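You operate a simulated robot arm through the tools that you are given. There is no shell and no other tool.

You run a simulated robot arm. Do the job below in one go: nothing can be reset, and whatever is moved stays where it is left.

JOB
Pound the sugar lumps fine in the mortar.
Fine: stand the mortar on the placemat, put the pestle back, leave the purple spoon resting over the sugar, ready to serve. Set down upright: wooden pestle.

It is judged by the outcome, as a careful person would: the job done as asked, and still so three seconds after it is handed in. It fails if anything else is knocked over, pushed out of place, dropped, spilled or broken.

ROBOT AND FRAMES
A 6-joint arm with a four-finger gripper, fixed in place. Base frame: the origin is at the foot of the arm, x ahead of it, y to its left, z up; the work surface is at about z = 75. Units: cm, degrees, N and s.
Its first joint turns from -166.0 to 166.0 degrees. Payload 3.67 kg.
The tool frame sits at the grasp point between the pads (the TCP): z along the fingers, y along the line on which they close. The tips reach 2.8 cm beyond it. Largest opening 11.2 cm; the body of the gripper starts 7.3 cm behind the TCP.
Orientation is that of the tool frame in the base frame, as a unit quaternion [w, x, y, z]. With the fingers straight down and closing along the base's y, the tool's x points along the base's -x, its y along +y and its z along -z.

CONTROLS
- The arm moves only by the tool drive_tool. Its argument "plan" is a list of rows, each a list of 7 numbers: the turn, a rotation vector about the base's x, y, z in units of 45 degrees (1.0 is 45 degrees), then the shift along the base's x, y, z in units of 200 mm (1.0 is 200 mm), then the finger opening in cm, from 0 to 11.2. In form: [[rx, ry, rz, x, y, z, grip], ...]. A call has 1 to 20 rows; each row is the pose to reach, as a shift and turn from the pose commanded when the call began. A call with a number of a shift or a turn outside -1 to 1 is refused whole. A row lasts 0.2 s, in which the tool goes at most 5 cm and 8.6 degrees; a call with a longer step from one row to the next is refused whole, and so is a gripper value outside its range. A pose out of reach is approached as far as the arm can. The call stops where the force on the tool passes 40 N (or 10 N more than at its start, if that is more) or the arm is blocked; 0.2 s more then pass. Each finger halts on what it meets, pressing with about 39 N; the grip force reading is that of the motor and also rises with nothing between the fingers. The clock runs only during rows and for 0.2 s after the last one: add rows that repeat a pose to give the fingers time. It gives the time, the measured TCP pose, the force on the tool (base axes), the opening and the grip force at its end, in the units of the frame above (readings bear some noise), with the torque about the TCP (base axes, N m) and any sound that the robot's microphone picked up.
- Cameras (640 x 400 px; columns grow to the right, rows downward): "scene" is fixed at [5.25, 49.04, 132.8]; the picture's right is [-0.01, -1.00, 0.00], its down [-0.60, 0.01, -0.80] and it looks along [0.80, -0.01, -0.60] (base axes); focal length 214 px, centre (320, 200). "wrist" rides on the gripper at [6, -1.8, -10.4] in the tool frame; the picture's right is [0.29, 0.96, 0.00], its down [-0.80, 0.24, -0.55] and it looks along [-0.53, 0.16, 0.83] (tool axes); focal length 234 px, centre (320, 200). There is no depth. A picture from a camera that has moved, and an enlarged one, comes with that camera's place and axes in the base frame and with its lens. The place of the scene camera against the robot may be out by one fixed shift of up to 1.2 cm in any direction.
- snapshot(camera): a new picture of that camera. The clock stands still meanwhile.
- enlarge(camera, box): a new picture of the part [left, top, right, bottom] of that camera's present view, enlarged. The clock stands still meanwhile.
- finish_job(): hands the job in; it is judged then, once.

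Nothing tells you positions but the pictures and the camera data. Unless the task says otherwise, let go and move clear before handing in.

The tools are called after "Emit:" as a command line: name --pt "numbers of a row" for each row, then --argument value for the rest, lists and objects as JSON in quotes. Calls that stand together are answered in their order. drive_tool: Moves the arm, as the interface text tells. Its arguments: {"type":"object","properties":{"plan":{"type":"array","items":{"type":"array","items":{"type":"number"}}}},"required":["plan"]} The other tools are called the same way: snapshot (camera) takes a picture; enlarge (camera, box) takes an enlarged picture of a part of a camera's view; finish_job () hands the job in.

At the start:

```text
time: 0.0
position: [52.28, 27.6, 123.3]
tcp_rot: [0.0, 0.0, 1.0, 0.0]
ft_force: [-0.2, 0.7, 0.1]
torque: [-0.01, -0.01, 0.03]
opening: 11.21
grasp_force: 0.2
```

scene: 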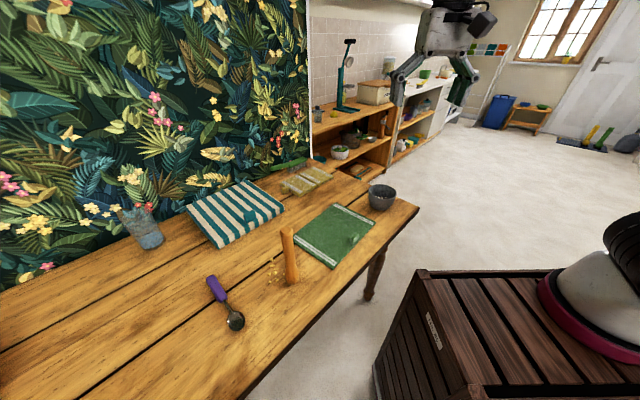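
wrist: 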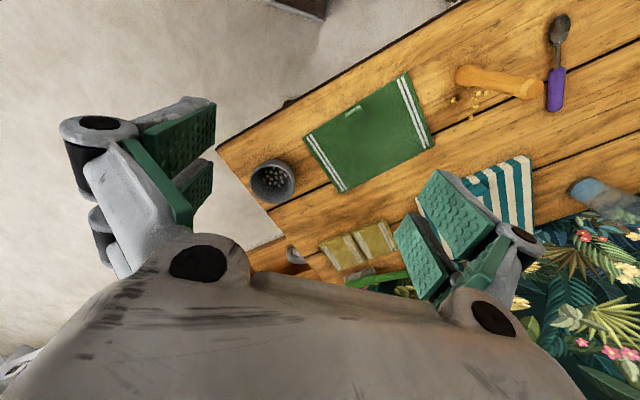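

I see a wooden table with a striped cloth, a green mat, a grey mortar at the table's right end, a standing wooden pestle, a purple spoon and some yellow things. I'll look closer before moving.

Emit:
enlarge --camera "scene" --box '[160, 140, 440, 340]'

Emit:
enlarge --camera "scene" --box '[260, 150, 420, 250]'

Emit:
enlarge --camera "wrist" --box '[220, 0, 620, 300]'

Emit:
enlarge --camera "scene" --box '[200, 220, 320, 340]'

```text
2.00 times, centred on (300, 240) of scene
camera zoom: at [5.25, 49.04, 132.8], right [-0.01, -1.0, 0.0], down [-0.6, 0.01, -0.8], along [0.8, -0.01, -0.6], focal length 429 px, centre (360, 120)
```

zoom: 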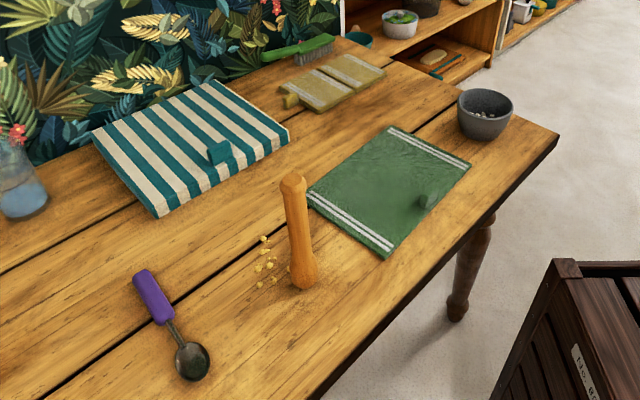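

```text
4.00 times, centred on (340, 200) of scene
camera zoom: at [5.25, 49.04, 132.8], right [-0.01, -1.0, 0.0], down [-0.6, 0.01, -0.8], along [0.8, -0.01, -0.6], focal length 858 px, centre (240, 200)
```

zoom: 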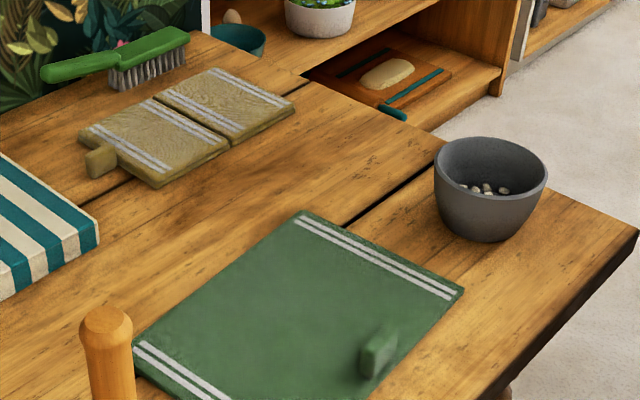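

```text
1.33 times, centred on (420, 150) of wrist
camera zoom: at [46.26, 25.85, 133.61], right [-0.29, 0.96, 0.0], down [0.8, 0.24, 0.55], along [0.53, 0.16, -0.83], focal length 312 px, centre (187, 267)
```

zoom: 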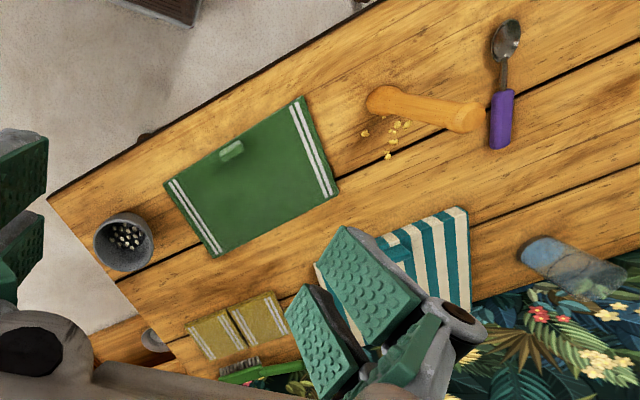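

```text
3.33 times, centred on (260, 280) of scene
camera zoom: at [5.25, 49.04, 132.8], right [-0.01, -1.0, 0.0], down [-0.6, 0.01, -0.8], along [0.8, -0.01, -0.6], focal length 715 px, centre (520, -67)
```

zoom: 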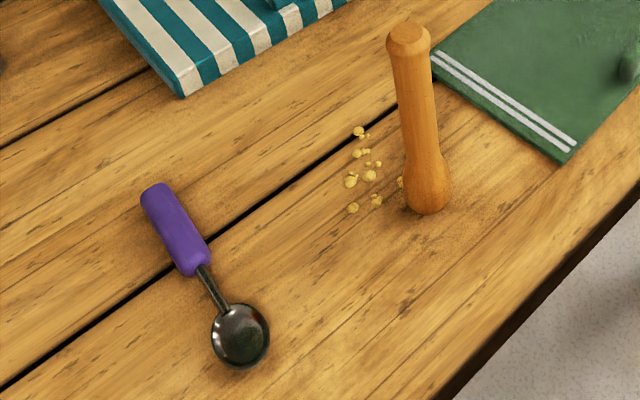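

The green mat with striped ends looks like the placemat, centred at about (63, 43). The grey mortar with its lumps is at about (77, 22), the standing pestle at about (42, 57), and the spoon at about (36, 76) with crumbs beside it. I'll move over the pestle for a closer look.

Emit:
drive_tool --pt "0 0 0 -0.1 0.2 0 11.2" --pt "0 0 0 -0.2 0.4 0 11.2" --pt "0 0 0 -0.3 0.6 0 11.2" --pt "0 0 0 -0.4 0.8 0 11.2" --pt "0 0 0 -0.5 1.0 0 11.2" --pt "0 0 0 -0.5 1.0 0 11.2"

Emit:
snapshot --camera "wrist"

Emit:
snapshot --camera "scene"

```text
time: 1.4
position: [42.09, 47.85, 123.09]
tcp_rot: [0.001, 0.0, 1.0, 0.001]
ft_force: [-1.0, 0.4, 1.4]
torque: [0.03, 0.0, -0.02]
opening: 11.22
grasp_force: 0.2
```

```text
taken
camera wrist: at [36.26, 46.01, 133.37], right [-0.29, 0.96, 0.0], down [0.8, 0.24, 0.55], along [0.53, 0.16, -0.83], focal length 234 px, centre (320, 200)
```

wrist: 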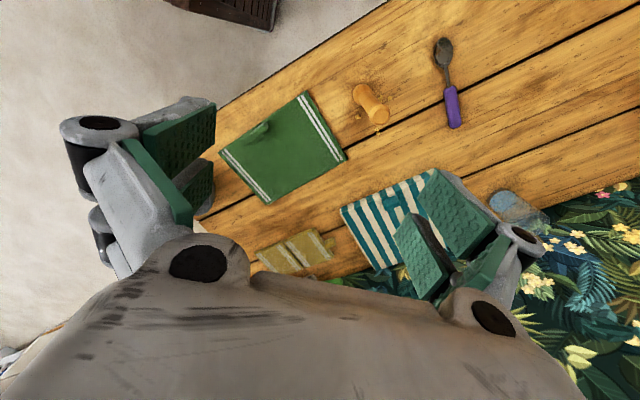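

```text
taken
```

scene: 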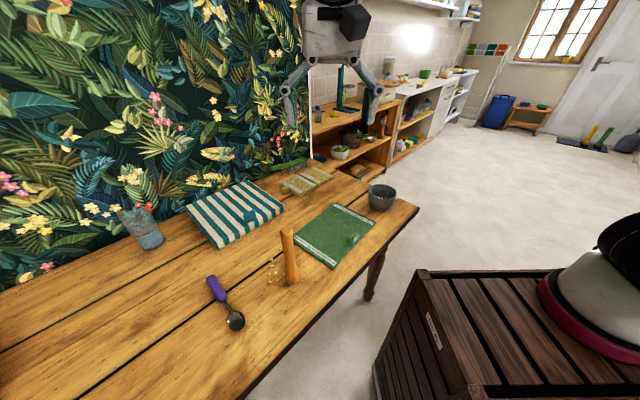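

The wrist camera now sees everything but the mortar. I'll enlarge the areas that matter.

Emit:
enlarge --camera "wrist" --box '[200, 60, 400, 210]'

Emit:
enlarge --camera "wrist" --box '[330, 20, 490, 140]'

Emit:
enlarge --camera "scene" --box '[160, 150, 320, 260]'

```text
2.67 times, centred on (300, 135) of wrist
camera zoom: at [36.26, 46.01, 133.37], right [-0.29, 0.96, 0.0], down [0.8, 0.24, 0.55], along [0.53, 0.16, -0.83], focal length 624 px, centre (373, 373)
```

zoom: 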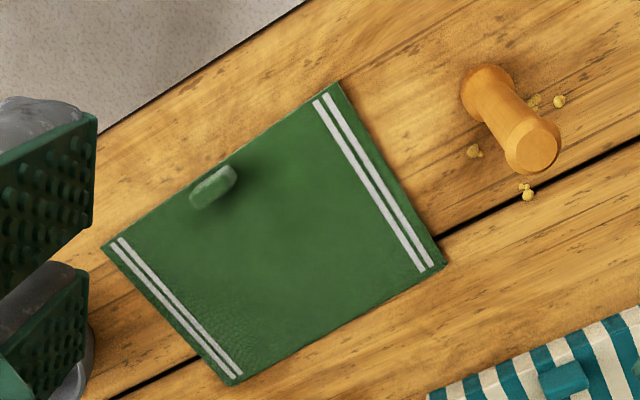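

```text
3.33 times, centred on (410, 80) of wrist
camera zoom: at [36.26, 46.01, 133.37], right [-0.29, 0.96, 0.0], down [0.8, 0.24, 0.55], along [0.53, 0.16, -0.83], focal length 781 px, centre (20, 600)
```

zoom: 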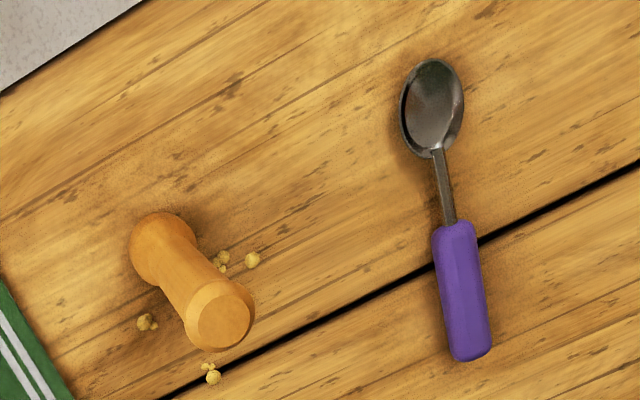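

```text
3.64 times, centred on (240, 205) of scene
camera zoom: at [5.25, 49.04, 132.8], right [-0.01, -1.0, 0.0], down [-0.6, 0.01, -0.8], along [0.8, -0.01, -0.6], focal length 780 px, centre (611, 182)
```

zoom: 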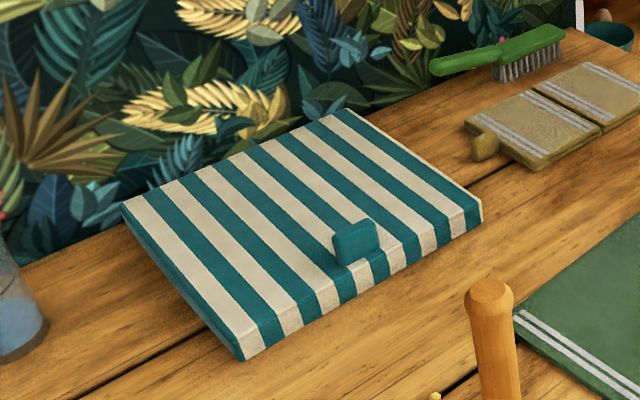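

The green mat is the thin placemat and the striped item is a thick folded cloth. The pestle stands at about (42.3, 57.8) and is roughly 20 cm tall. I'll move above it and refine the position.

Emit:
drive_tool --pt "0 0 0 0 0.2 -0.1 11.2" --pt "0 0 0 0.0 0.4 -0.2 11.2" --pt "0 0 0 0.0 0.5 -0.4 11.2" --pt "0 0 0 0 0.5 -0.6 11.2" --pt "0 0 0 0 0.5 -0.8 11.2" --pt "0 0 0 0 0.5 -0.8 11.2"

Emit:
snapshot --camera "wrist"

Emit:
enlarge --camera "scene" --box '[220, 130, 380, 300]'

```text
time: 2.8
position: [41.98, 57.27, 107.17]
tcp_rot: [0.0, -0.001, 1.0, 0.0]
ft_force: [-0.4, -1.1, -0.2]
torque: [-0.03, 0.0, 0.01]
opening: 11.22
grasp_force: 0.1
```

```text
taken
camera wrist: at [36.08, 55.53, 117.51], right [-0.29, 0.96, 0.0], down [0.8, 0.24, 0.55], along [0.53, 0.16, -0.83], focal length 234 px, centre (320, 200)
```

wrist: 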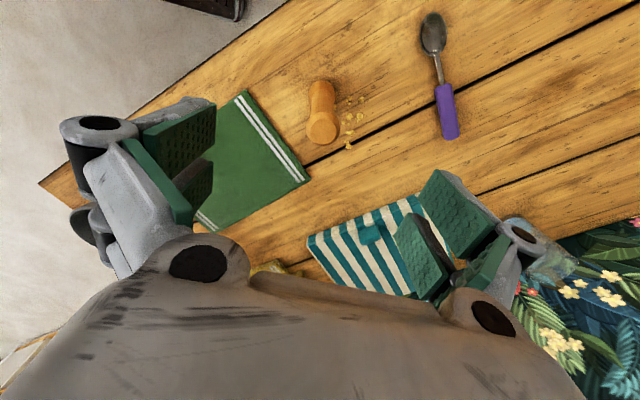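

```text
2.35 times, centred on (300, 215) of scene
camera zoom: at [5.25, 49.04, 132.8], right [-0.01, -1.0, 0.0], down [-0.6, 0.01, -0.8], along [0.8, -0.01, -0.6], focal length 505 px, centre (367, 165)
```

zoom: 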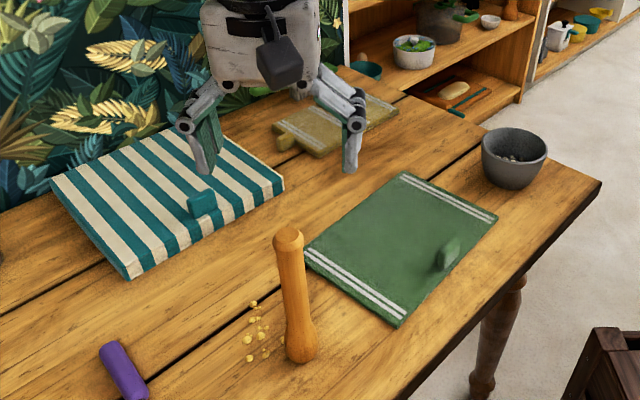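

The pestle sits just ahead of the fingers. I'll zoom in on the wrist view to fix its axis.

Emit:
enlarge --camera "wrist" --box '[280, 60, 400, 160]'

```text
4.00 times, centred on (340, 110) of wrist
camera zoom: at [36.08, 55.53, 117.51], right [-0.29, 0.96, 0.0], down [0.8, 0.24, 0.55], along [0.53, 0.16, -0.83], focal length 937 px, centre (240, 560)
```

zoom: 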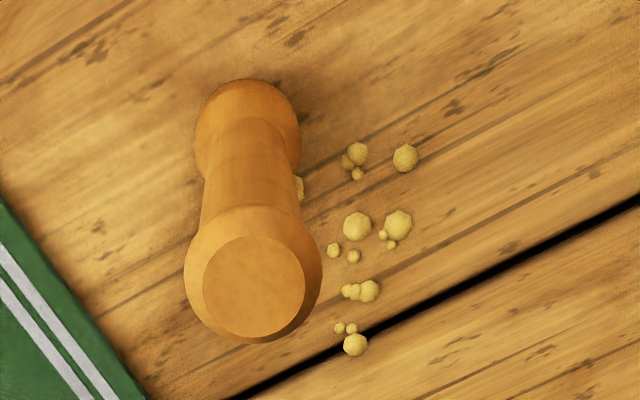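

The pestle axis is at about (42.2, 57.65) with its top near z 96, directly under the tool. I'll lower straight down around the shaft.

Emit:
drive_tool --pt "0 0 0 0 0 -0.12 11.2" --pt "0 0 0 0 0 -0.24 11.2" --pt "0 0 0 0 0 -0.36 11.2" --pt "0 0 0 0 0 -0.48 11.2" --pt "0 0 0 0 0 -0.6 11.2" --pt "0 0 0 0 0 -0.7 11.2" --pt "0 0 0 0 0 -0.8 11.2" --pt "0 0 0 0 0 -0.865 11.2" --pt "0 0 0 0 0 -0.865 11.2"

Emit:
snapshot --camera "wrist"

Emit:
enlarge --camera "scene" --box '[220, 130, 380, 300]'

```text
time: 4.8
position: [42.16, 57.67, 89.95]
tcp_rot: [0.001, 0.0, 1.0, 0.0]
ft_force: [0.4, -0.6, -0.7]
torque: [0.02, 0.0, 0.04]
opening: 11.21
grasp_force: 0.0
```

```text
taken
camera wrist: at [36.35, 55.92, 100.35], right [-0.29, 0.96, 0.0], down [0.8, 0.24, 0.55], along [0.53, 0.16, -0.83], focal length 234 px, centre (320, 200)
```

wrist: 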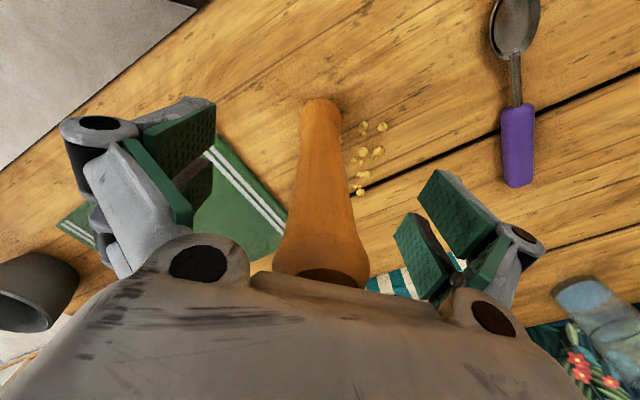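

```text
2.35 times, centred on (300, 215) of scene
camera zoom: at [5.25, 49.04, 132.8], right [-0.01, -1.0, 0.0], down [-0.6, 0.01, -0.8], along [0.8, -0.01, -0.6], focal length 505 px, centre (367, 165)
```

zoom: 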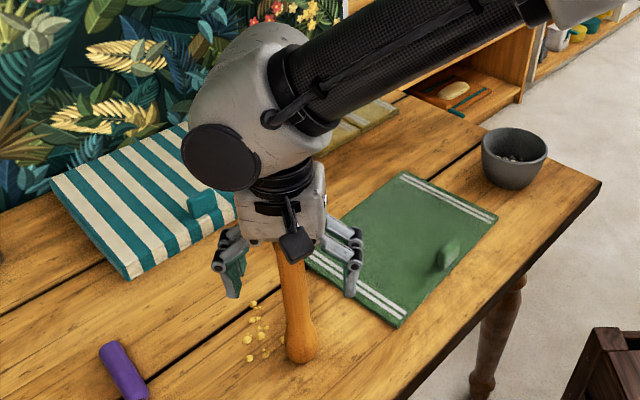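

The fingers straddle the shaft and it looks centred, so I'll close gradually.

Emit:
drive_tool --pt "0 0 0 0 0 0 8" --pt "0 0 0 0 0 0 6" --pt "0 0 0 0 0 0 5" --pt "0 0 0 0 0 0 4.2" --pt "0 0 0 0 0 0 3.6" --pt "0 0 0 0 0 0 3.2" --pt "0 0 0 0 0 0 2.8" --pt "0 0 0 0 0 0 2.0" --pt "0 0 0 0 0 0 1" --pt "0 0 0 0 0 0 0" --pt "0 0 0 0 0 0 0"

Emit:
enlarge --camera "scene" --box '[220, 130, 380, 300]'

Emit:
snapshot --camera "wrist"

```text
time: 7.2
position: [42.33, 57.62, 89.99]
tcp_rot: [0.0, 0.0, 1.0, 0.0]
ft_force: [1.1, 0.1, 0.3]
torque: [-0.05, -0.01, 0.0]
opening: 2.61
grasp_force: 38.7
```

```text
2.35 times, centred on (300, 215) of scene
camera zoom: at [5.25, 49.04, 132.8], right [-0.01, -1.0, 0.0], down [-0.6, 0.01, -0.8], along [0.8, -0.01, -0.6], focal length 505 px, centre (367, 165)
```

zoom: 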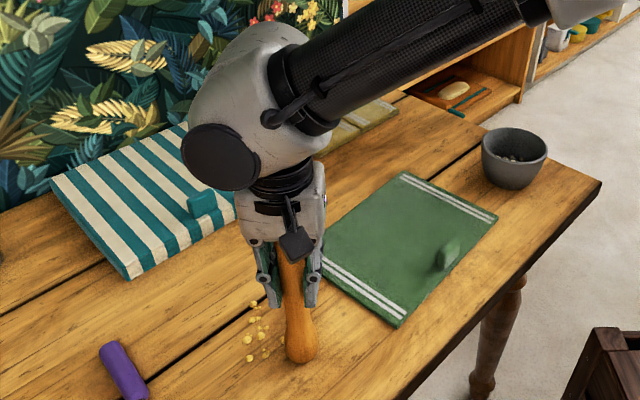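

```text
taken
camera wrist: at [36.35, 55.92, 100.38], right [-0.29, 0.96, 0.0], down [0.8, 0.24, 0.55], along [0.53, 0.16, -0.83], focal length 234 px, centre (320, 200)
```

wrist: 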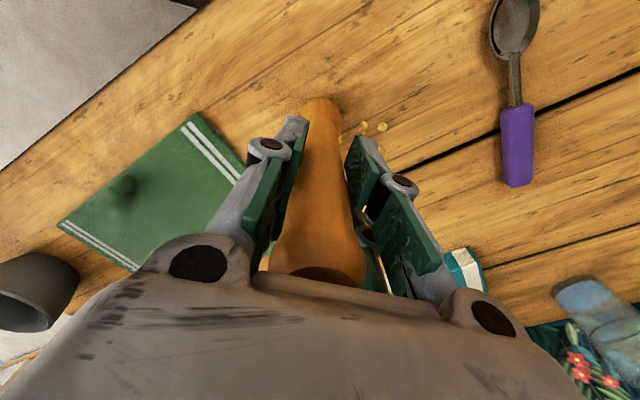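

I have a firm grip at 2.6 cm on the shaft. The return pose is (42.28, 57.6, 90.0), and next I'll lift it.

Emit:
drive_tool --pt "0 0 0 0 0 0.05 0" --pt "0 0 0 0 0 0.15 0" --pt "0 0 0 0 0 0.3 0" --pt "0 0 0 0 0 0.45 0" --pt "0 0 0 0 0 0.6 0" --pt "0 0 0 0 0 0.75 0" --pt "0 0 0 0 0 0.9 0" --pt "0 0 0 0 0 1.0 0" --pt "0 0 0 0 0 1.0 0"

Emit:
snapshot --camera "scene"

Emit:
snapshot --camera "wrist"

```text
time: 9.2
position: [42.3, 57.66, 109.99]
tcp_rot: [0.0, -0.001, 1.0, 0.0]
ft_force: [0.4, -0.9, -4.5]
torque: [0.0, 0.01, 0.02]
opening: 2.6
grasp_force: 39.7
```

```text
taken
```

scene: 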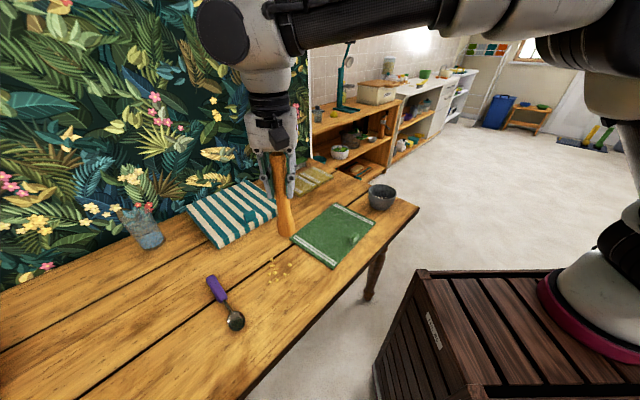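

```text
taken
camera wrist: at [36.45, 55.84, 120.29], right [-0.29, 0.96, 0.0], down [0.8, 0.24, 0.55], along [0.53, 0.16, -0.83], focal length 234 px, centre (320, 200)
```

wrist: 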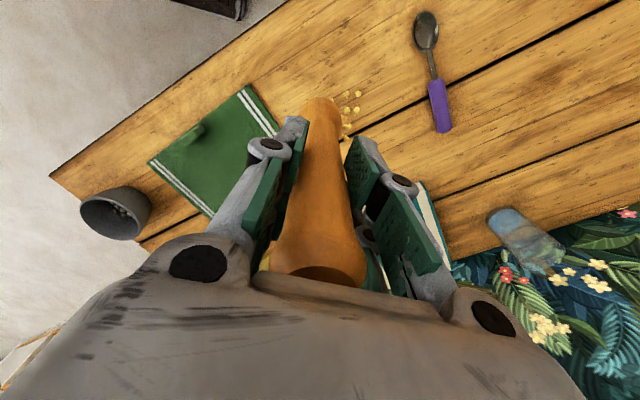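

The pestle is lifted cleanly and weighs about 0.45 kg. Now I'll measure the mortar in this wrist view.

Emit:
enlarge --camera "wrist" --box '[60, 160, 220, 260]'

Emit:
enlarge --camera "scene" --box '[340, 165, 420, 225]'

```text
4.00 times, centred on (140, 210) of wrist
camera zoom: at [36.45, 55.84, 120.29], right [-0.29, 0.96, 0.0], down [0.8, 0.24, 0.55], along [0.53, 0.16, -0.83], focal length 937 px, centre (1040, 160)
```

zoom: 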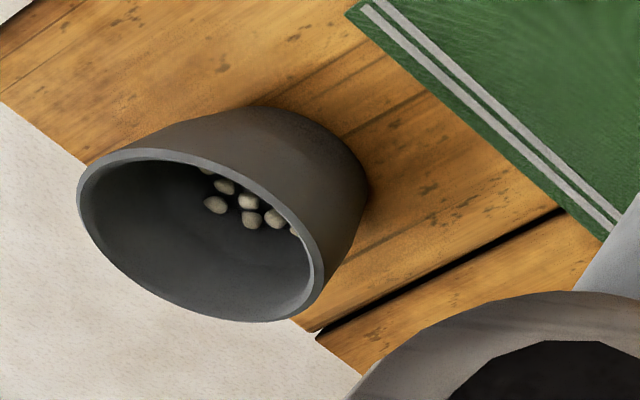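

```text
6.67 times, centred on (380, 195) of scene
camera zoom: at [5.25, 49.04, 132.8], right [-0.01, -1.0, 0.0], down [-0.6, 0.01, -0.8], along [0.8, -0.01, -0.6], focal length 1430 px, centre (-80, 233)
```

zoom: 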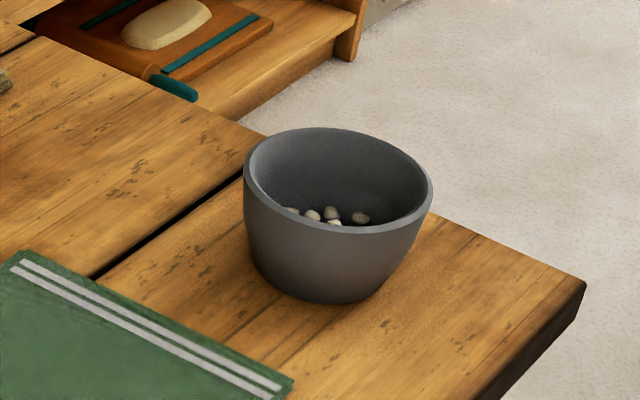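

The mortar's rim centre is at about (77, 23), with its top near z 82 and a rim radius of about 5.9 cm. I'll carry the pestle towards it at height.

Emit:
drive_tool --pt "0 0 0 0.06 -0.06 0 0" --pt "0 0 0 0.17 -0.17 0 0" --pt "0 0 0 0.32 -0.32 0 0" --pt "0 0 0 0.47 -0.47 0 0" --pt "0 0 0 0.62 -0.62 0 0" --pt "0 0 0 0.76 -0.76 0 0" --pt "0 0 0 0.87 -0.87 0 0" --pt "0 0 0 0.9 -0.9 0 0" --pt "0 0 0 0.9 -0.9 0 0"

Emit:
snapshot --camera "wrist"

```text
time: 11.2
position: [60.23, 39.77, 109.84]
tcp_rot: [0.0, 0.0, 1.0, 0.0]
ft_force: [0.1, -0.2, -3.1]
torque: [0.0, 0.03, -0.02]
opening: 2.61
grasp_force: 39.0
```

```text
taken
camera wrist: at [54.37, 37.86, 120.3], right [-0.29, 0.96, 0.0], down [0.8, 0.24, 0.55], along [0.53, 0.16, -0.83], focal length 234 px, centre (320, 200)
```

wrist: 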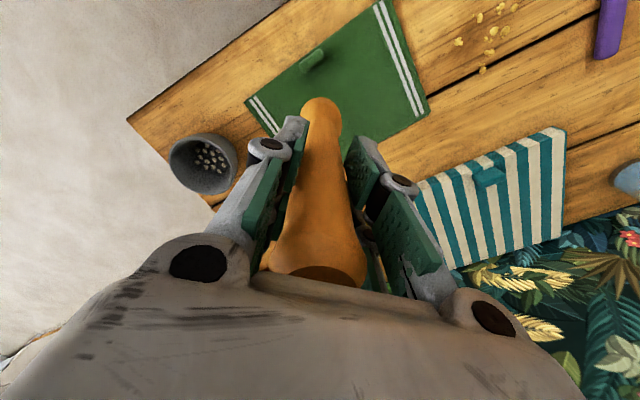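

Halfway there, with the mortar to the left and lumps visible inside. I'll zoom in on the mortar and the mat.

Emit:
enlarge --camera "wrist" --box '[140, 110, 260, 210]'

Emit:
enlarge --camera "wrist" --box '[240, 0, 440, 160]'

```text
4.00 times, centred on (200, 160) of wrist
camera zoom: at [54.37, 37.86, 120.3], right [-0.29, 0.96, 0.0], down [0.8, 0.24, 0.55], along [0.53, 0.16, -0.83], focal length 937 px, centre (800, 360)
```

zoom: 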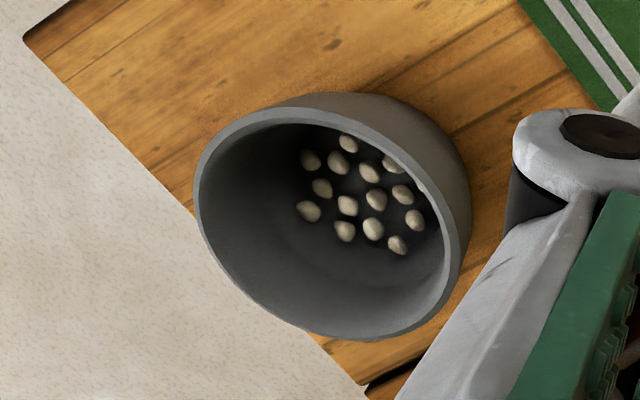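

```text
2.50 times, centred on (340, 80) of wrist
camera zoom: at [54.37, 37.86, 120.3], right [-0.29, 0.96, 0.0], down [0.8, 0.24, 0.55], along [0.53, 0.16, -0.83], focal length 585 px, centre (270, 500)
```

zoom: 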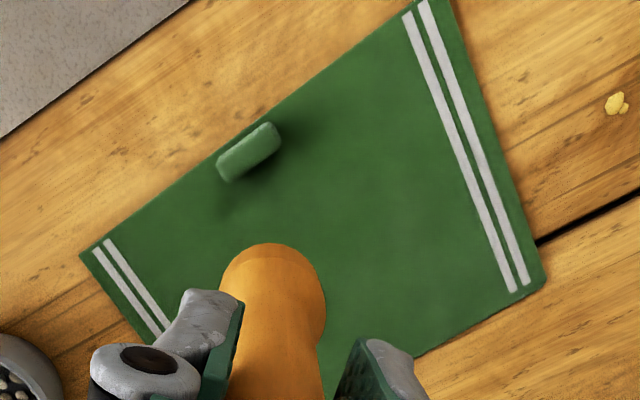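

Both views put the mortar at about (78, 22.7) with its rim at z≈82. I'll move over it, keeping the pestle high.

Emit:
drive_tool --pt "0 0 0 0.06 -0.06 0 0" --pt "0 0 0 0.17 -0.17 0 0" --pt "0 0 0 0.32 -0.31 0 0" --pt "0 0 0 0.47 -0.45 0 0" --pt "0 0 0 0.62 -0.59 0 0" --pt "0 0 0 0.76 -0.73 0 0" --pt "0 0 0 0.85 -0.82 0 0" --pt "0 0 0 0.885 -0.845 0 0" --pt "0 0 0 0.885 -0.845 0 0"

Emit:
snapshot --camera "wrist"

Emit:
snapshot --camera "scene"

```text
time: 13.2
position: [77.91, 22.73, 109.78]
tcp_rot: [0.0, 0.0, 1.0, 0.0]
ft_force: [-0.9, 0.3, -3.8]
torque: [0.03, -0.02, -0.03]
opening: 2.62
grasp_force: 39.0
```

```text
taken
camera wrist: at [72.04, 20.98, 120.14], right [-0.29, 0.96, 0.0], down [0.8, 0.24, 0.55], along [0.53, 0.16, -0.83], focal length 234 px, centre (320, 200)
```

wrist: 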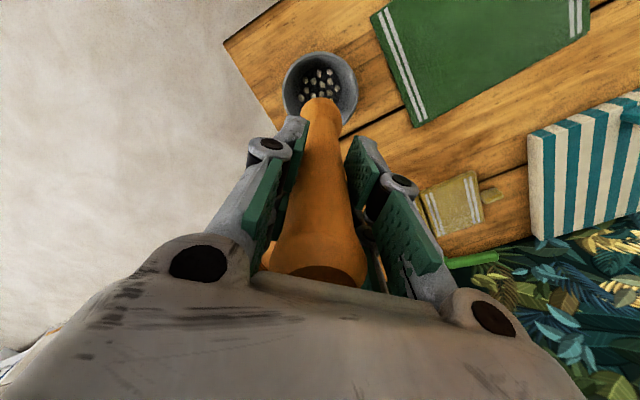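

```text
taken
```

scene: 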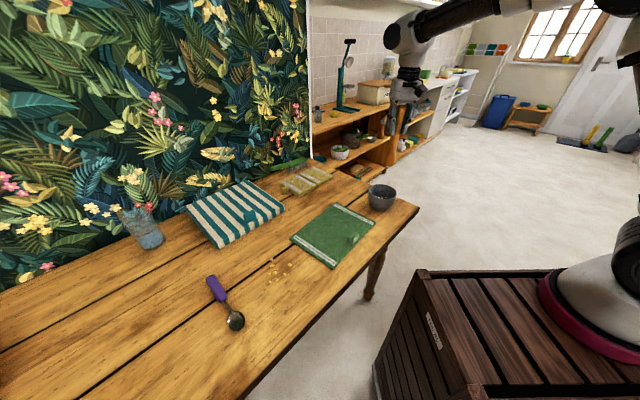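

Emit:
enlarge --camera "wrist" --box '[260, 30, 380, 130]'

```text
4.00 times, centred on (320, 80) of wrist
camera zoom: at [72.04, 20.98, 120.14], right [-0.29, 0.96, 0.0], down [0.8, 0.24, 0.55], along [0.53, 0.16, -0.83], focal length 937 px, centre (320, 680)
```

zoom: 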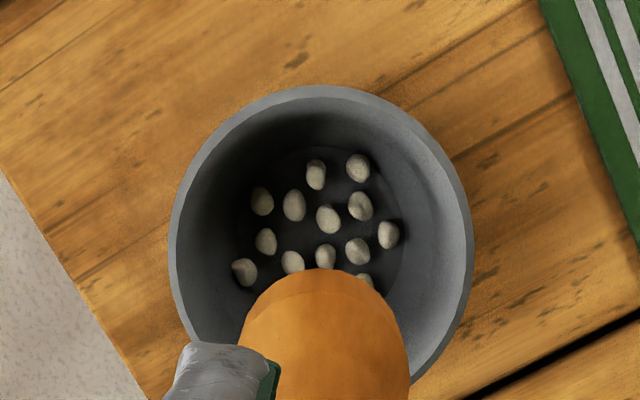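

The mortar centre works out to (78.2, 22.8), the inner floor radius is about 3.3 cm, and the lumps lie on the floor. I'll lower the pestle inside to just above them.

Emit:
drive_tool --pt "0 0 0 0.011 0.005 -0.1 0" --pt "0 0 0 0.011 0.005 -0.25 0" --pt "0 0 0 0.011 0.005 -0.4 0" --pt "0 0 0 0.011 0.005 -0.52 0" --pt "0 0 0 0.011 0.005 -0.62 0" --pt "0 0 0 0.011 0.005 -0.7 0" --pt "0 0 0 0.011 0.005 -0.75 0" --pt "0 0 0 0.011 0.005 -0.75 0"

Emit:
enlarge --camera "scene" --box '[320, 130, 440, 230]'

Emit:
enlarge --camera "wrist" --box '[220, 0, 420, 160]'

```text
time: 15.0
position: [78.02, 22.75, 94.93]
tcp_rot: [0.0, 0.0, 1.0, 0.0]
ft_force: [0.5, -0.1, -3.3]
torque: [-0.01, 0.0, 0.01]
opening: 2.58
grasp_force: 39.2
```

```text
4.00 times, centred on (380, 180) of scene
camera zoom: at [5.25, 49.04, 132.8], right [-0.01, -1.0, 0.0], down [-0.6, 0.01, -0.8], along [0.8, -0.01, -0.6], focal length 858 px, centre (80, 280)
```

zoom: 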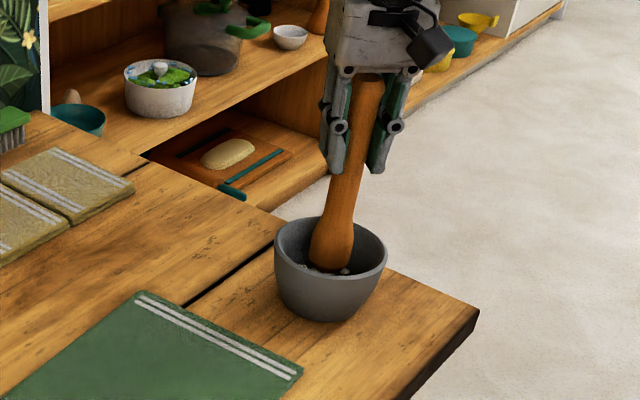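

```text
2.50 times, centred on (320, 80) of wrist
camera zoom: at [72.16, 21.04, 105.26], right [-0.29, 0.96, 0.0], down [0.8, 0.24, 0.55], along [0.53, 0.16, -0.83], focal length 585 px, centre (320, 500)
```

zoom: 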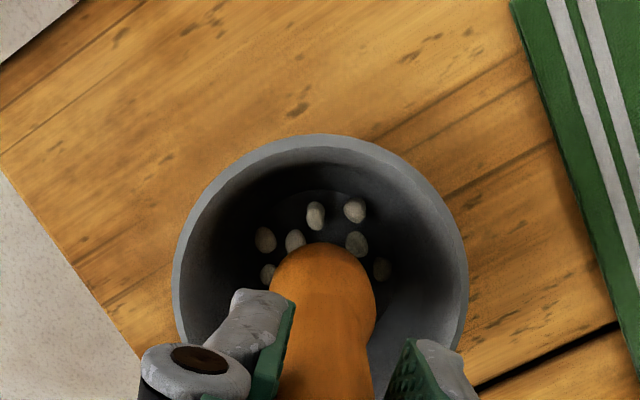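

The pestle is centred inside the mortar just above the lumps. Now I'll press down slowly to find contact.

Emit:
drive_tool --pt "0 0 0 0 0 -0.025 0" --pt "0 0 0 0 0 -0.05 0" --pt "0 0 0 0 0 -0.075 0" --pt "0 0 0 0 0 -0.1 0" --pt "0 0 0 0 0 -0.115 0" --pt "0 0 0 0 0 -0.13 0" --pt "0 0 0 0 0 -0.14 0"

```text
time: 16.6
position: [78.19, 22.85, 92.09]
tcp_rot: [-0.001, 0.0, 1.0, 0.0]
ft_force: [-1.0, -0.2, -2.7]
torque: [0.02, 0.0, -0.02]
opening: 2.56
grasp_force: 39.2
```

No firm contact yet at TCP z 92.1, so I'll continue down in small steps.

Emit:
drive_tool --pt "0 0 0 0 0 -0.01 0" --pt "0 0 0 0 0 -0.02 0" --pt "0 0 0 0 0 -0.03 0" --pt "0 0 0 0 0 -0.04 0" --pt "0 0 0 0 0 -0.05 0" --pt "0 0 0 0 0 -0.06 0"

Emit:
enlarge --camera "scene" --box '[320, 130, 440, 230]'

```text
time: 17.8
position: [78.1, 22.9, 91.58]
tcp_rot: [0.003, -0.001, 1.0, 0.002]
ft_force: [-5.2, -2.2, 10.3]
torque: [-0.09, 0.65, 0.01]
opening: 2.56
grasp_force: 38.8
stopped in row 6: the force on the tool passed its limit at 42 N (the readings are from after the stop); the commanded pose is now the measured one
```

```text
4.00 times, centred on (380, 180) of scene
camera zoom: at [5.25, 49.04, 132.8], right [-0.01, -1.0, 0.0], down [-0.6, 0.01, -0.8], along [0.8, -0.01, -0.6], focal length 858 px, centre (80, 280)
```

zoom: 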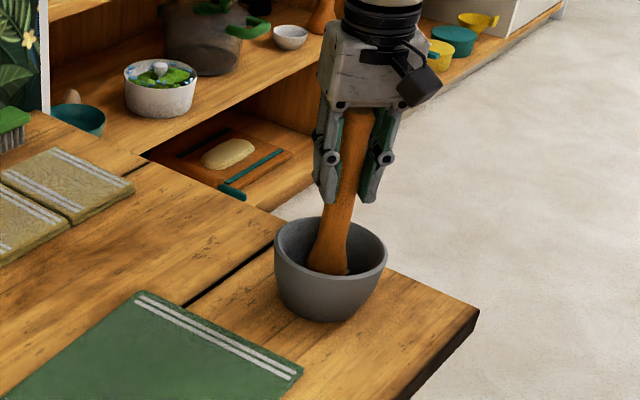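

Contact came at TCP z≈91.6, so the mortar floor is near z 76.5. I'll do a few controlled strokes here, then check the lumps.

Emit:
drive_tool --pt "0 0 0 0 0 0.05 0" --pt "0 0 0 0 0 0.1 0" --pt "0 0 0 0 0 0.05 0" --pt "0 0 0 0 0 0.01 0" --pt "0 0 0 0 0 -0.01 0" --pt "0 0 0 0 0 0.05 0" --pt "0 0 0 0 0 0.1 0" --pt "0 0 0 0 0 0.05 0" --pt "0 0 0 0 0 0.01 0" --pt "0 0 0 0 0 -0.012 0" --pt "0 0 0 0 0 0.05 0" --pt "0 0 0 0 0 0.1 0" --pt "0 0 0 0 0 0.1 0"

Emit:
enlarge --camera "wrist" --box '[260, 20, 380, 120]'

```text
time: 20.6
position: [78.21, 22.8, 93.45]
tcp_rot: [0.003, -0.001, 1.0, 0.001]
ft_force: [0.0, 0.2, -2.5]
torque: [-0.02, -0.02, 0.03]
opening: 2.55
grasp_force: 38.9
```

```text
4.00 times, centred on (320, 70) of wrist
camera zoom: at [72.27, 21.02, 103.79], right [-0.29, 0.96, 0.0], down [0.79, 0.24, 0.56], along [0.54, 0.16, -0.83], focal length 937 px, centre (320, 720)
```

zoom: 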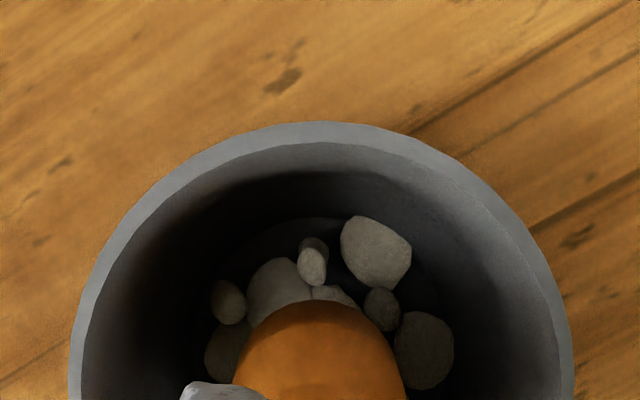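

The lumps touched so far have flattened into bigger crushed pieces, so the pounding works. I'll strike at offsets around the floor to cover the rest.

Emit:
drive_tool --pt "0 0 0 0.05 -0.005 0 0" --pt "0 0 0 0.05 -0.005 -0.06 0" --pt "0 0 0 0.05 -0.005 -0.095 0" --pt "0 0 0 0.05 -0.005 -0.112 0" --pt "0 0 0 0.05 -0.005 -0.05 0" --pt "0 0 0 0.005 0.04 0 0" --pt "0 0 0 0.005 0.04 -0.06 0" --pt "0 0 0 0.005 0.04 -0.095 0" --pt "0 0 0 0.005 0.04 -0.112 0" --pt "0 0 0 0.005 0.04 -0.05 0" --pt "0 0 0 -0.04 -0.005 0 0" --pt "0 0 0 -0.04 -0.005 -0.06 0" --pt "0 0 0 -0.04 -0.005 -0.095 0" --pt "0 0 0 -0.04 -0.005 -0.112 0" --pt "0 0 0 -0.04 -0.005 -0.05 0" --pt "0 0 0 0.005 -0.05 0 0" --pt "0 0 0 0.005 -0.05 -0.06 0" --pt "0 0 0 0.005 -0.05 -0.095 0" --pt "0 0 0 0.005 -0.05 -0.112 0" --pt "0 0 0 0.005 -0.05 -0.05 0"

Emit:
enlarge --camera "wrist" --box '[260, 20, 380, 120]'

Emit:
enlarge --camera "scene" --box '[320, 130, 440, 230]'

```text
time: 24.8
position: [78.43, 21.95, 92.26]
tcp_rot: [0.003, -0.001, 1.0, 0.001]
ft_force: [0.6, -0.3, -3.7]
torque: [0.01, 0.03, -0.01]
opening: 2.54
grasp_force: 39.6
```

```text
4.00 times, centred on (320, 70) of wrist
camera zoom: at [72.43, 20.2, 102.56], right [-0.29, 0.96, 0.0], down [0.79, 0.24, 0.56], along [0.54, 0.16, -0.83], focal length 937 px, centre (320, 720)
```

zoom: 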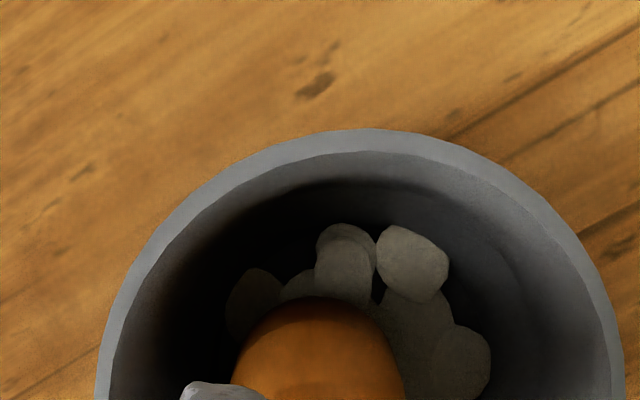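

```text
4.00 times, centred on (380, 180) of scene
camera zoom: at [5.25, 49.04, 132.8], right [-0.01, -1.0, 0.0], down [-0.6, 0.01, -0.8], along [0.8, -0.01, -0.6], focal length 858 px, centre (80, 280)
```

zoom: 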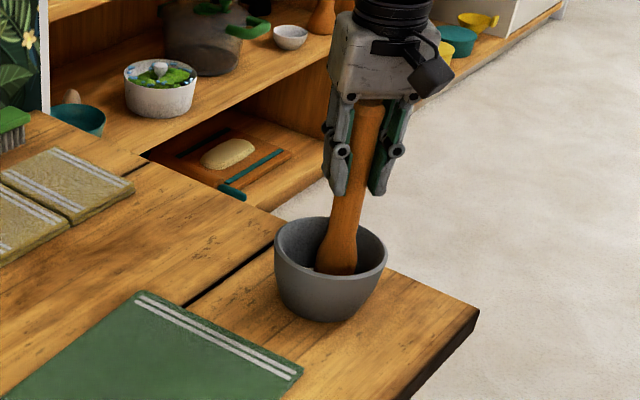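

The lumps are all flattening. I'll raise the pestle clear and look into the whole mortar.

Emit:
drive_tool --pt "0 0 0 0 0.045 0.1 0" --pt "0 0 0 0 0.045 0.25 0" --pt "0 0 0 0 0.045 0.4 0" --pt "0 0 0 0 0.045 0.55 0" --pt "0 0 0 0.1 0.045 0.65 0" --pt "0 0 0 0.2 0.045 0.7 0" --pt "0 0 0 0.25 0.045 0.7 0" --pt "0 0 0 0.25 0.045 0.7 0"

Emit:
enlarge --camera "wrist" --box '[240, 0, 400, 120]'

Emit:
enlarge --camera "scene" --box '[340, 165, 420, 225]'

```text
time: 26.6
position: [83.44, 22.8, 106.49]
tcp_rot: [0.003, -0.001, 1.0, 0.002]
ft_force: [-0.4, -0.2, -4.2]
torque: [0.0, 0.0, -0.01]
opening: 2.53
grasp_force: 39.1
```

```text
3.33 times, centred on (320, 60) of wrist
camera zoom: at [77.39, 20.95, 116.71], right [-0.29, 0.96, 0.0], down [0.79, 0.24, 0.56], along [0.54, 0.16, -0.83], focal length 781 px, centre (320, 667)
```

zoom: 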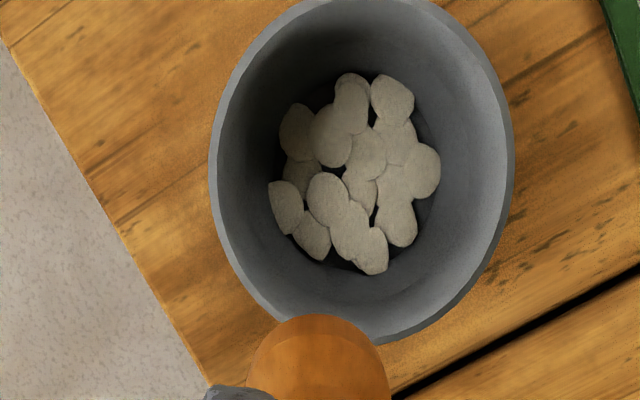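

```text
6.67 times, centred on (380, 195) of scene
camera zoom: at [5.25, 49.04, 132.8], right [-0.01, -1.0, 0.0], down [-0.6, 0.01, -0.8], along [0.8, -0.01, -0.6], focal length 1430 px, centre (-80, 233)
```

zoom: 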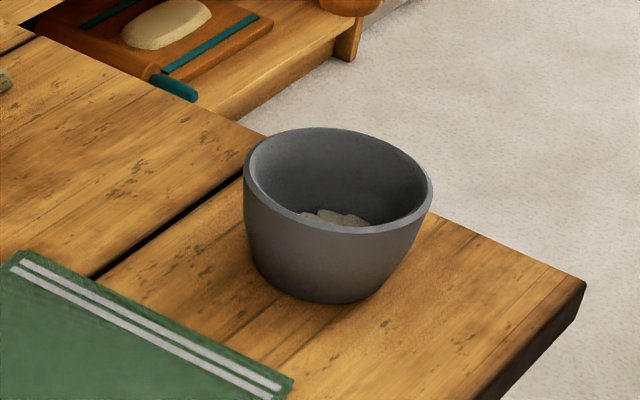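

All the lumps have been flattened into patches and the mortar hasn't shifted. I'll do another round to make sure it's fine, re-levelling the tool as I go back in.

Emit:
drive_tool --pt "-0.002 0.003 -0.001 -0.1 0 0 0" --pt "-0.005 0.0075 -0.002 -0.2 0 0 0" --pt "-0.005 0.0075 -0.002 -0.25 0 -0.05 0" --pt "-0.005 0.0075 -0.002 -0.25 0 -0.2 0" --pt "-0.005 0.0075 -0.002 -0.25 0 -0.35 0" --pt "-0.005 0.0075 -0.002 -0.25 0 -0.5 0" --pt "-0.005 0.0075 -0.002 -0.25 0 -0.6 0" --pt "-0.005 0.0075 -0.002 -0.25 0 -0.65 0" --pt "-0.005 0.0075 -0.002 -0.25 0 -0.71 0" --pt "-0.005 0.0075 -0.002 -0.25 0 -0.745 0" --pt "-0.005 0.0075 -0.002 -0.25 0 -0.766 0" --pt "-0.005 0.0075 -0.002 -0.25 0 -0.7 0" --pt "-0.005 0.0075 -0.002 -0.25 0 -0.66 0" --pt "-0.005 0.0075 -0.002 -0.25 0 -0.71 0" --pt "-0.005 0.0075 -0.002 -0.25 0 -0.745 0" --pt "-0.005 0.0075 -0.002 -0.25 0 -0.767 0" --pt "-0.005 0.0075 -0.002 -0.25 0 -0.7 0" --pt "-0.005 0.0075 -0.002 -0.25 0 -0.65 0"

```text
time: 30.1
position: [78.55, 23.01, 91.6]
tcp_rot: [0.003, -0.001, 1.0, 0.001]
ft_force: [-4.0, -1.1, 13.3]
torque: [-0.18, 0.35, 0.0]
opening: 2.54
grasp_force: 39.2
stopped in row 17: the force on the tool passed its limit at 43 N (the readings are from after the stop); the commanded pose is now the measured one
```

That was solid contact at 43 N on the floor. I'll continue with diagonal offset strokes, a little shallower.

Emit:
drive_tool --pt "-0.0025 0.0075 -0.002 -0.0175 -0.01 0.05 0" --pt "-0.0025 0.0075 -0.002 0.0175 0.025 0.09 0" --pt "-0.0025 0.0075 -0.002 0.0175 0.025 0.04 0" --pt "-0.0025 0.0075 -0.002 0.0175 0.025 0.005 0" --pt "-0.0025 0.0075 -0.002 0.0175 0.025 -0.01 0" --pt "-0.0025 0.0075 -0.002 0.0175 0.025 0.05 0" --pt "-0.0025 0.0075 -0.002 -0.0525 0.025 0.09 0" --pt "-0.0025 0.0075 -0.002 -0.0525 0.025 0.04 0" --pt "-0.0025 0.0075 -0.002 -0.0525 0.025 0.005 0" --pt "-0.0025 0.0075 -0.002 -0.0525 0.025 -0.01 0" --pt "-0.0025 0.0075 -0.002 -0.0525 0.025 0.05 0" --pt "-0.0025 0.0075 -0.002 -0.0525 -0.045 0.09 0" --pt "-0.0025 0.0075 -0.002 -0.0525 -0.045 0.04 0" --pt "-0.0025 0.0075 -0.002 -0.0525 -0.045 0.005 0" --pt "-0.0025 0.0075 -0.002 -0.0525 -0.045 -0.01 0" --pt "-0.0025 0.0075 -0.002 -0.0525 -0.045 0.05 0" --pt "-0.0025 0.0075 -0.002 0.0175 -0.045 0.09 0" --pt "-0.0025 0.0075 -0.002 0.0175 -0.045 0.04 0" --pt "-0.0025 0.0075 -0.002 0.0175 -0.045 -0.01 0" --pt "-0.0025 0.0075 -0.002 0.0175 -0.045 0.06 0"

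Emit:
enlarge --camera "scene" --box '[320, 130, 440, 230]'

```text
time: 34.2
position: [78.83, 22.09, 92.61]
tcp_rot: [0.0, 0.0, 1.0, 0.0]
ft_force: [0.7, 0.4, -3.9]
torque: [0.0, -0.01, -0.05]
opening: 2.54
grasp_force: 38.8
```

```text
4.00 times, centred on (380, 180) of scene
camera zoom: at [5.25, 49.04, 132.8], right [-0.01, -1.0, 0.0], down [-0.6, 0.01, -0.8], along [0.8, -0.01, -0.6], focal length 858 px, centre (80, 280)
```

zoom: 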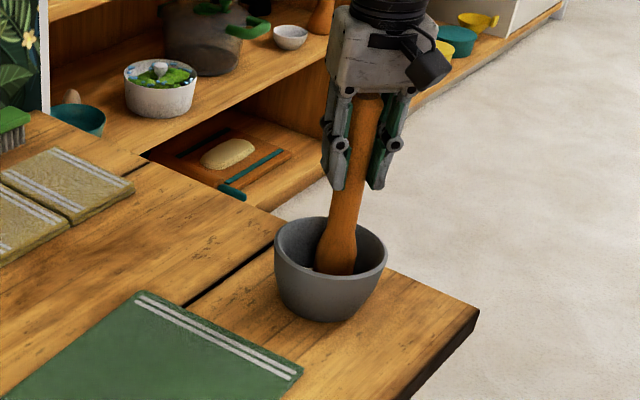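

The mortar stays put. I'll raise the pestle again to check the contents.

Emit:
drive_tool --pt "0 0 0 -0.035 0.035 0.1 0" --pt "0 0 0 -0.035 0.035 0.25 0" --pt "0 0 0 -0.035 0.035 0.4 0" --pt "0 0 0 -0.035 0.035 0.55 0" --pt "0 0 0 0.065 0.035 0.65 0" --pt "0 0 0 0.165 0.035 0.7 0" --pt "0 0 0 0.215 0.035 0.7 0" --pt "0 0 0 0.215 0.035 0.7 0"

Emit:
enlarge --camera "wrist" --box '[240, 0, 400, 120]'

Emit:
enlarge --camera "scene" --box '[340, 165, 420, 225]'

```text
time: 36.0
position: [83.26, 22.4, 106.65]
tcp_rot: [-0.001, 0.0, 1.0, 0.0]
ft_force: [0.4, 0.8, -3.6]
torque: [0.02, 0.01, -0.01]
opening: 2.56
grasp_force: 38.8
```

```text
3.33 times, centred on (320, 60) of wrist
camera zoom: at [77.41, 20.76, 116.96], right [-0.29, 0.96, 0.0], down [0.8, 0.24, 0.55], along [0.53, 0.16, -0.83], focal length 781 px, centre (320, 667)
```

zoom: 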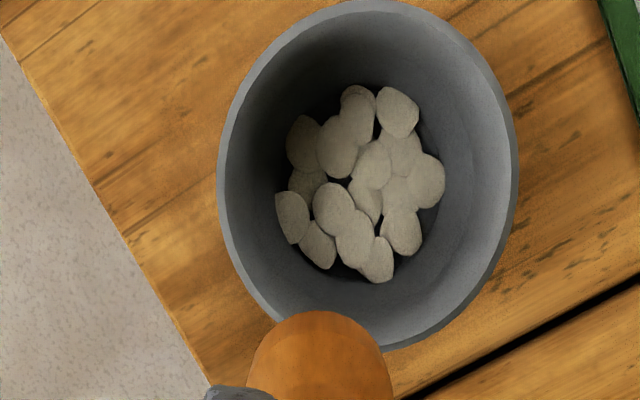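

```text
6.67 times, centred on (380, 195) of scene
camera zoom: at [5.25, 49.04, 132.8], right [-0.01, -1.0, 0.0], down [-0.6, 0.01, -0.8], along [0.8, -0.01, -0.6], focal length 1430 px, centre (-80, 233)
```

zoom: 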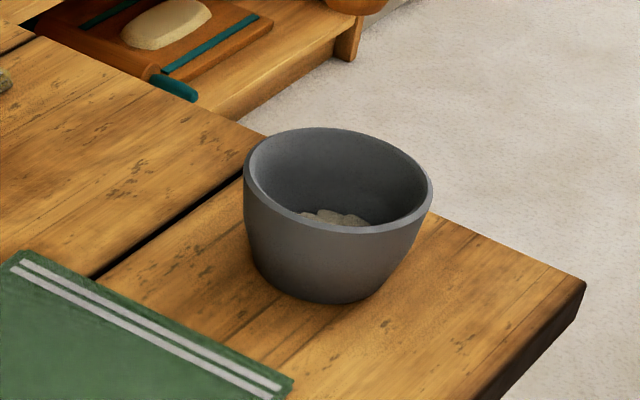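

The pattern is unchanged after the second round, so everything seems fully crushed. One more enlarged check for any surviving lump.

Emit:
enlarge --camera "wrist" --box '[290, 15, 390, 90]'

```text
5.33 times, centred on (340, 52) of wrist
camera zoom: at [77.41, 20.76, 116.96], right [-0.29, 0.96, 0.0], down [0.8, 0.24, 0.55], along [0.53, 0.16, -0.83], focal length 1249 px, centre (213, 987)
```

zoom: 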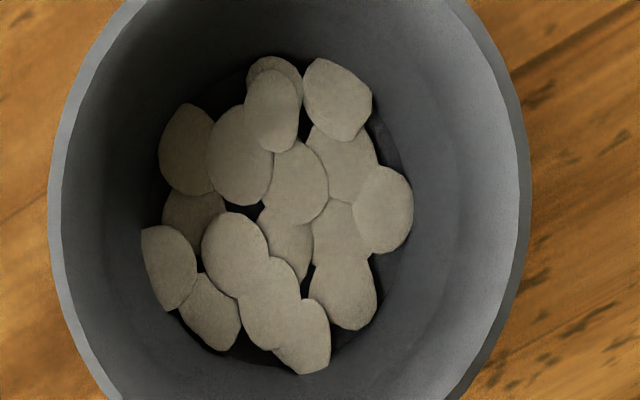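

The sugar is uniformly crushed with no lumps left. Next I'll carry the pestle back to its spot at (42.28, 57.6).

Emit:
drive_tool --pt "0 0 0 -0.06 0.05 0 0" --pt "0 0 0 -0.18 0.15 0 0" --pt "0 0 0 -0.34 0.29 0 0" --pt "0 0 0 -0.5 0.43 0 0" --pt "0 0 0 -0.66 0.57 0 0" --pt "0 0 0 -0.82 0.71 0 0" --pt "0 0 0 -0.94 0.81 0 0" --pt "0 0 0 -1.0 0.87 0 0" --pt "0 0 0 -1.0 0.87 0 0"

Emit:
drive_tool --pt "0 0 0 -0.06 0.05 0 0" --pt "0 0 0 -0.18 0.15 0 0" --pt "0 0 0 -0.34 0.29 0 0" --pt "0 0 0 -0.5 0.43 0 0" --pt "0 0 0 -0.66 0.57 0 0" --pt "0 0 0 -0.82 0.71 0 0" --pt "0 0 0 -0.94 0.81 0 0" --pt "0 0 0 -1.0 0.86 0 0" --pt "0 0 0 -1.0 0.87 0 0"

Emit:
snapshot --camera "wrist"

Emit:
snapshot --camera "scene"

```text
time: 38.0
position: [63.24, 40.38, 106.47]
tcp_rot: [-0.001, 0.001, 1.0, 0.0]
ft_force: [-0.5, -0.1, -2.9]
torque: [0.03, 0.0, 0.02]
opening: 2.53
grasp_force: 38.8
```

```text
time: 40.0
position: [42.97, 57.48, 106.61]
tcp_rot: [-0.001, 0.001, 1.0, 0.0]
ft_force: [0.4, -0.6, -3.0]
torque: [0.01, 0.0, 0.01]
opening: 2.53
grasp_force: 39.3
```

```text
taken
camera wrist: at [37.06, 55.76, 117.03], right [-0.29, 0.96, 0.0], down [0.8, 0.24, 0.55], along [0.53, 0.16, -0.83], focal length 234 px, centre (320, 200)
```

wrist: 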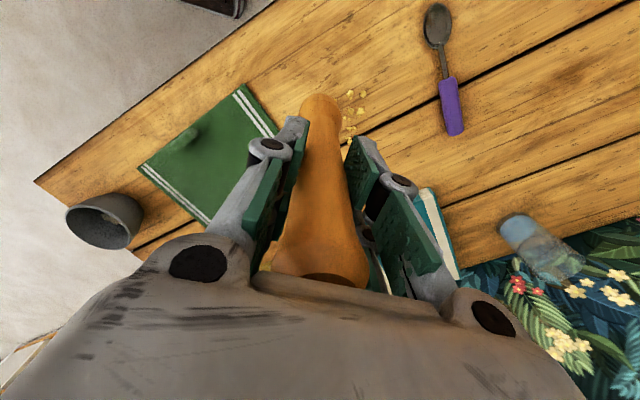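

```text
taken
```

scene: 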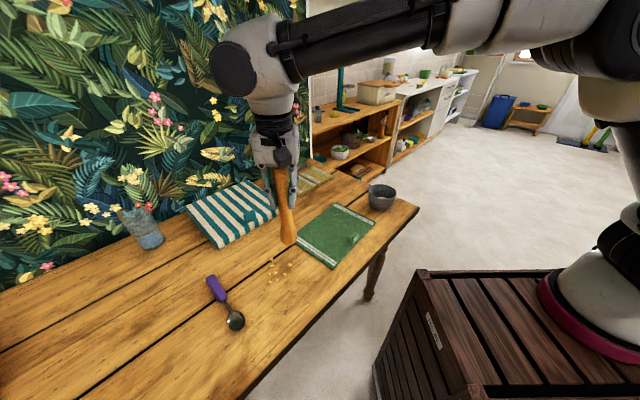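

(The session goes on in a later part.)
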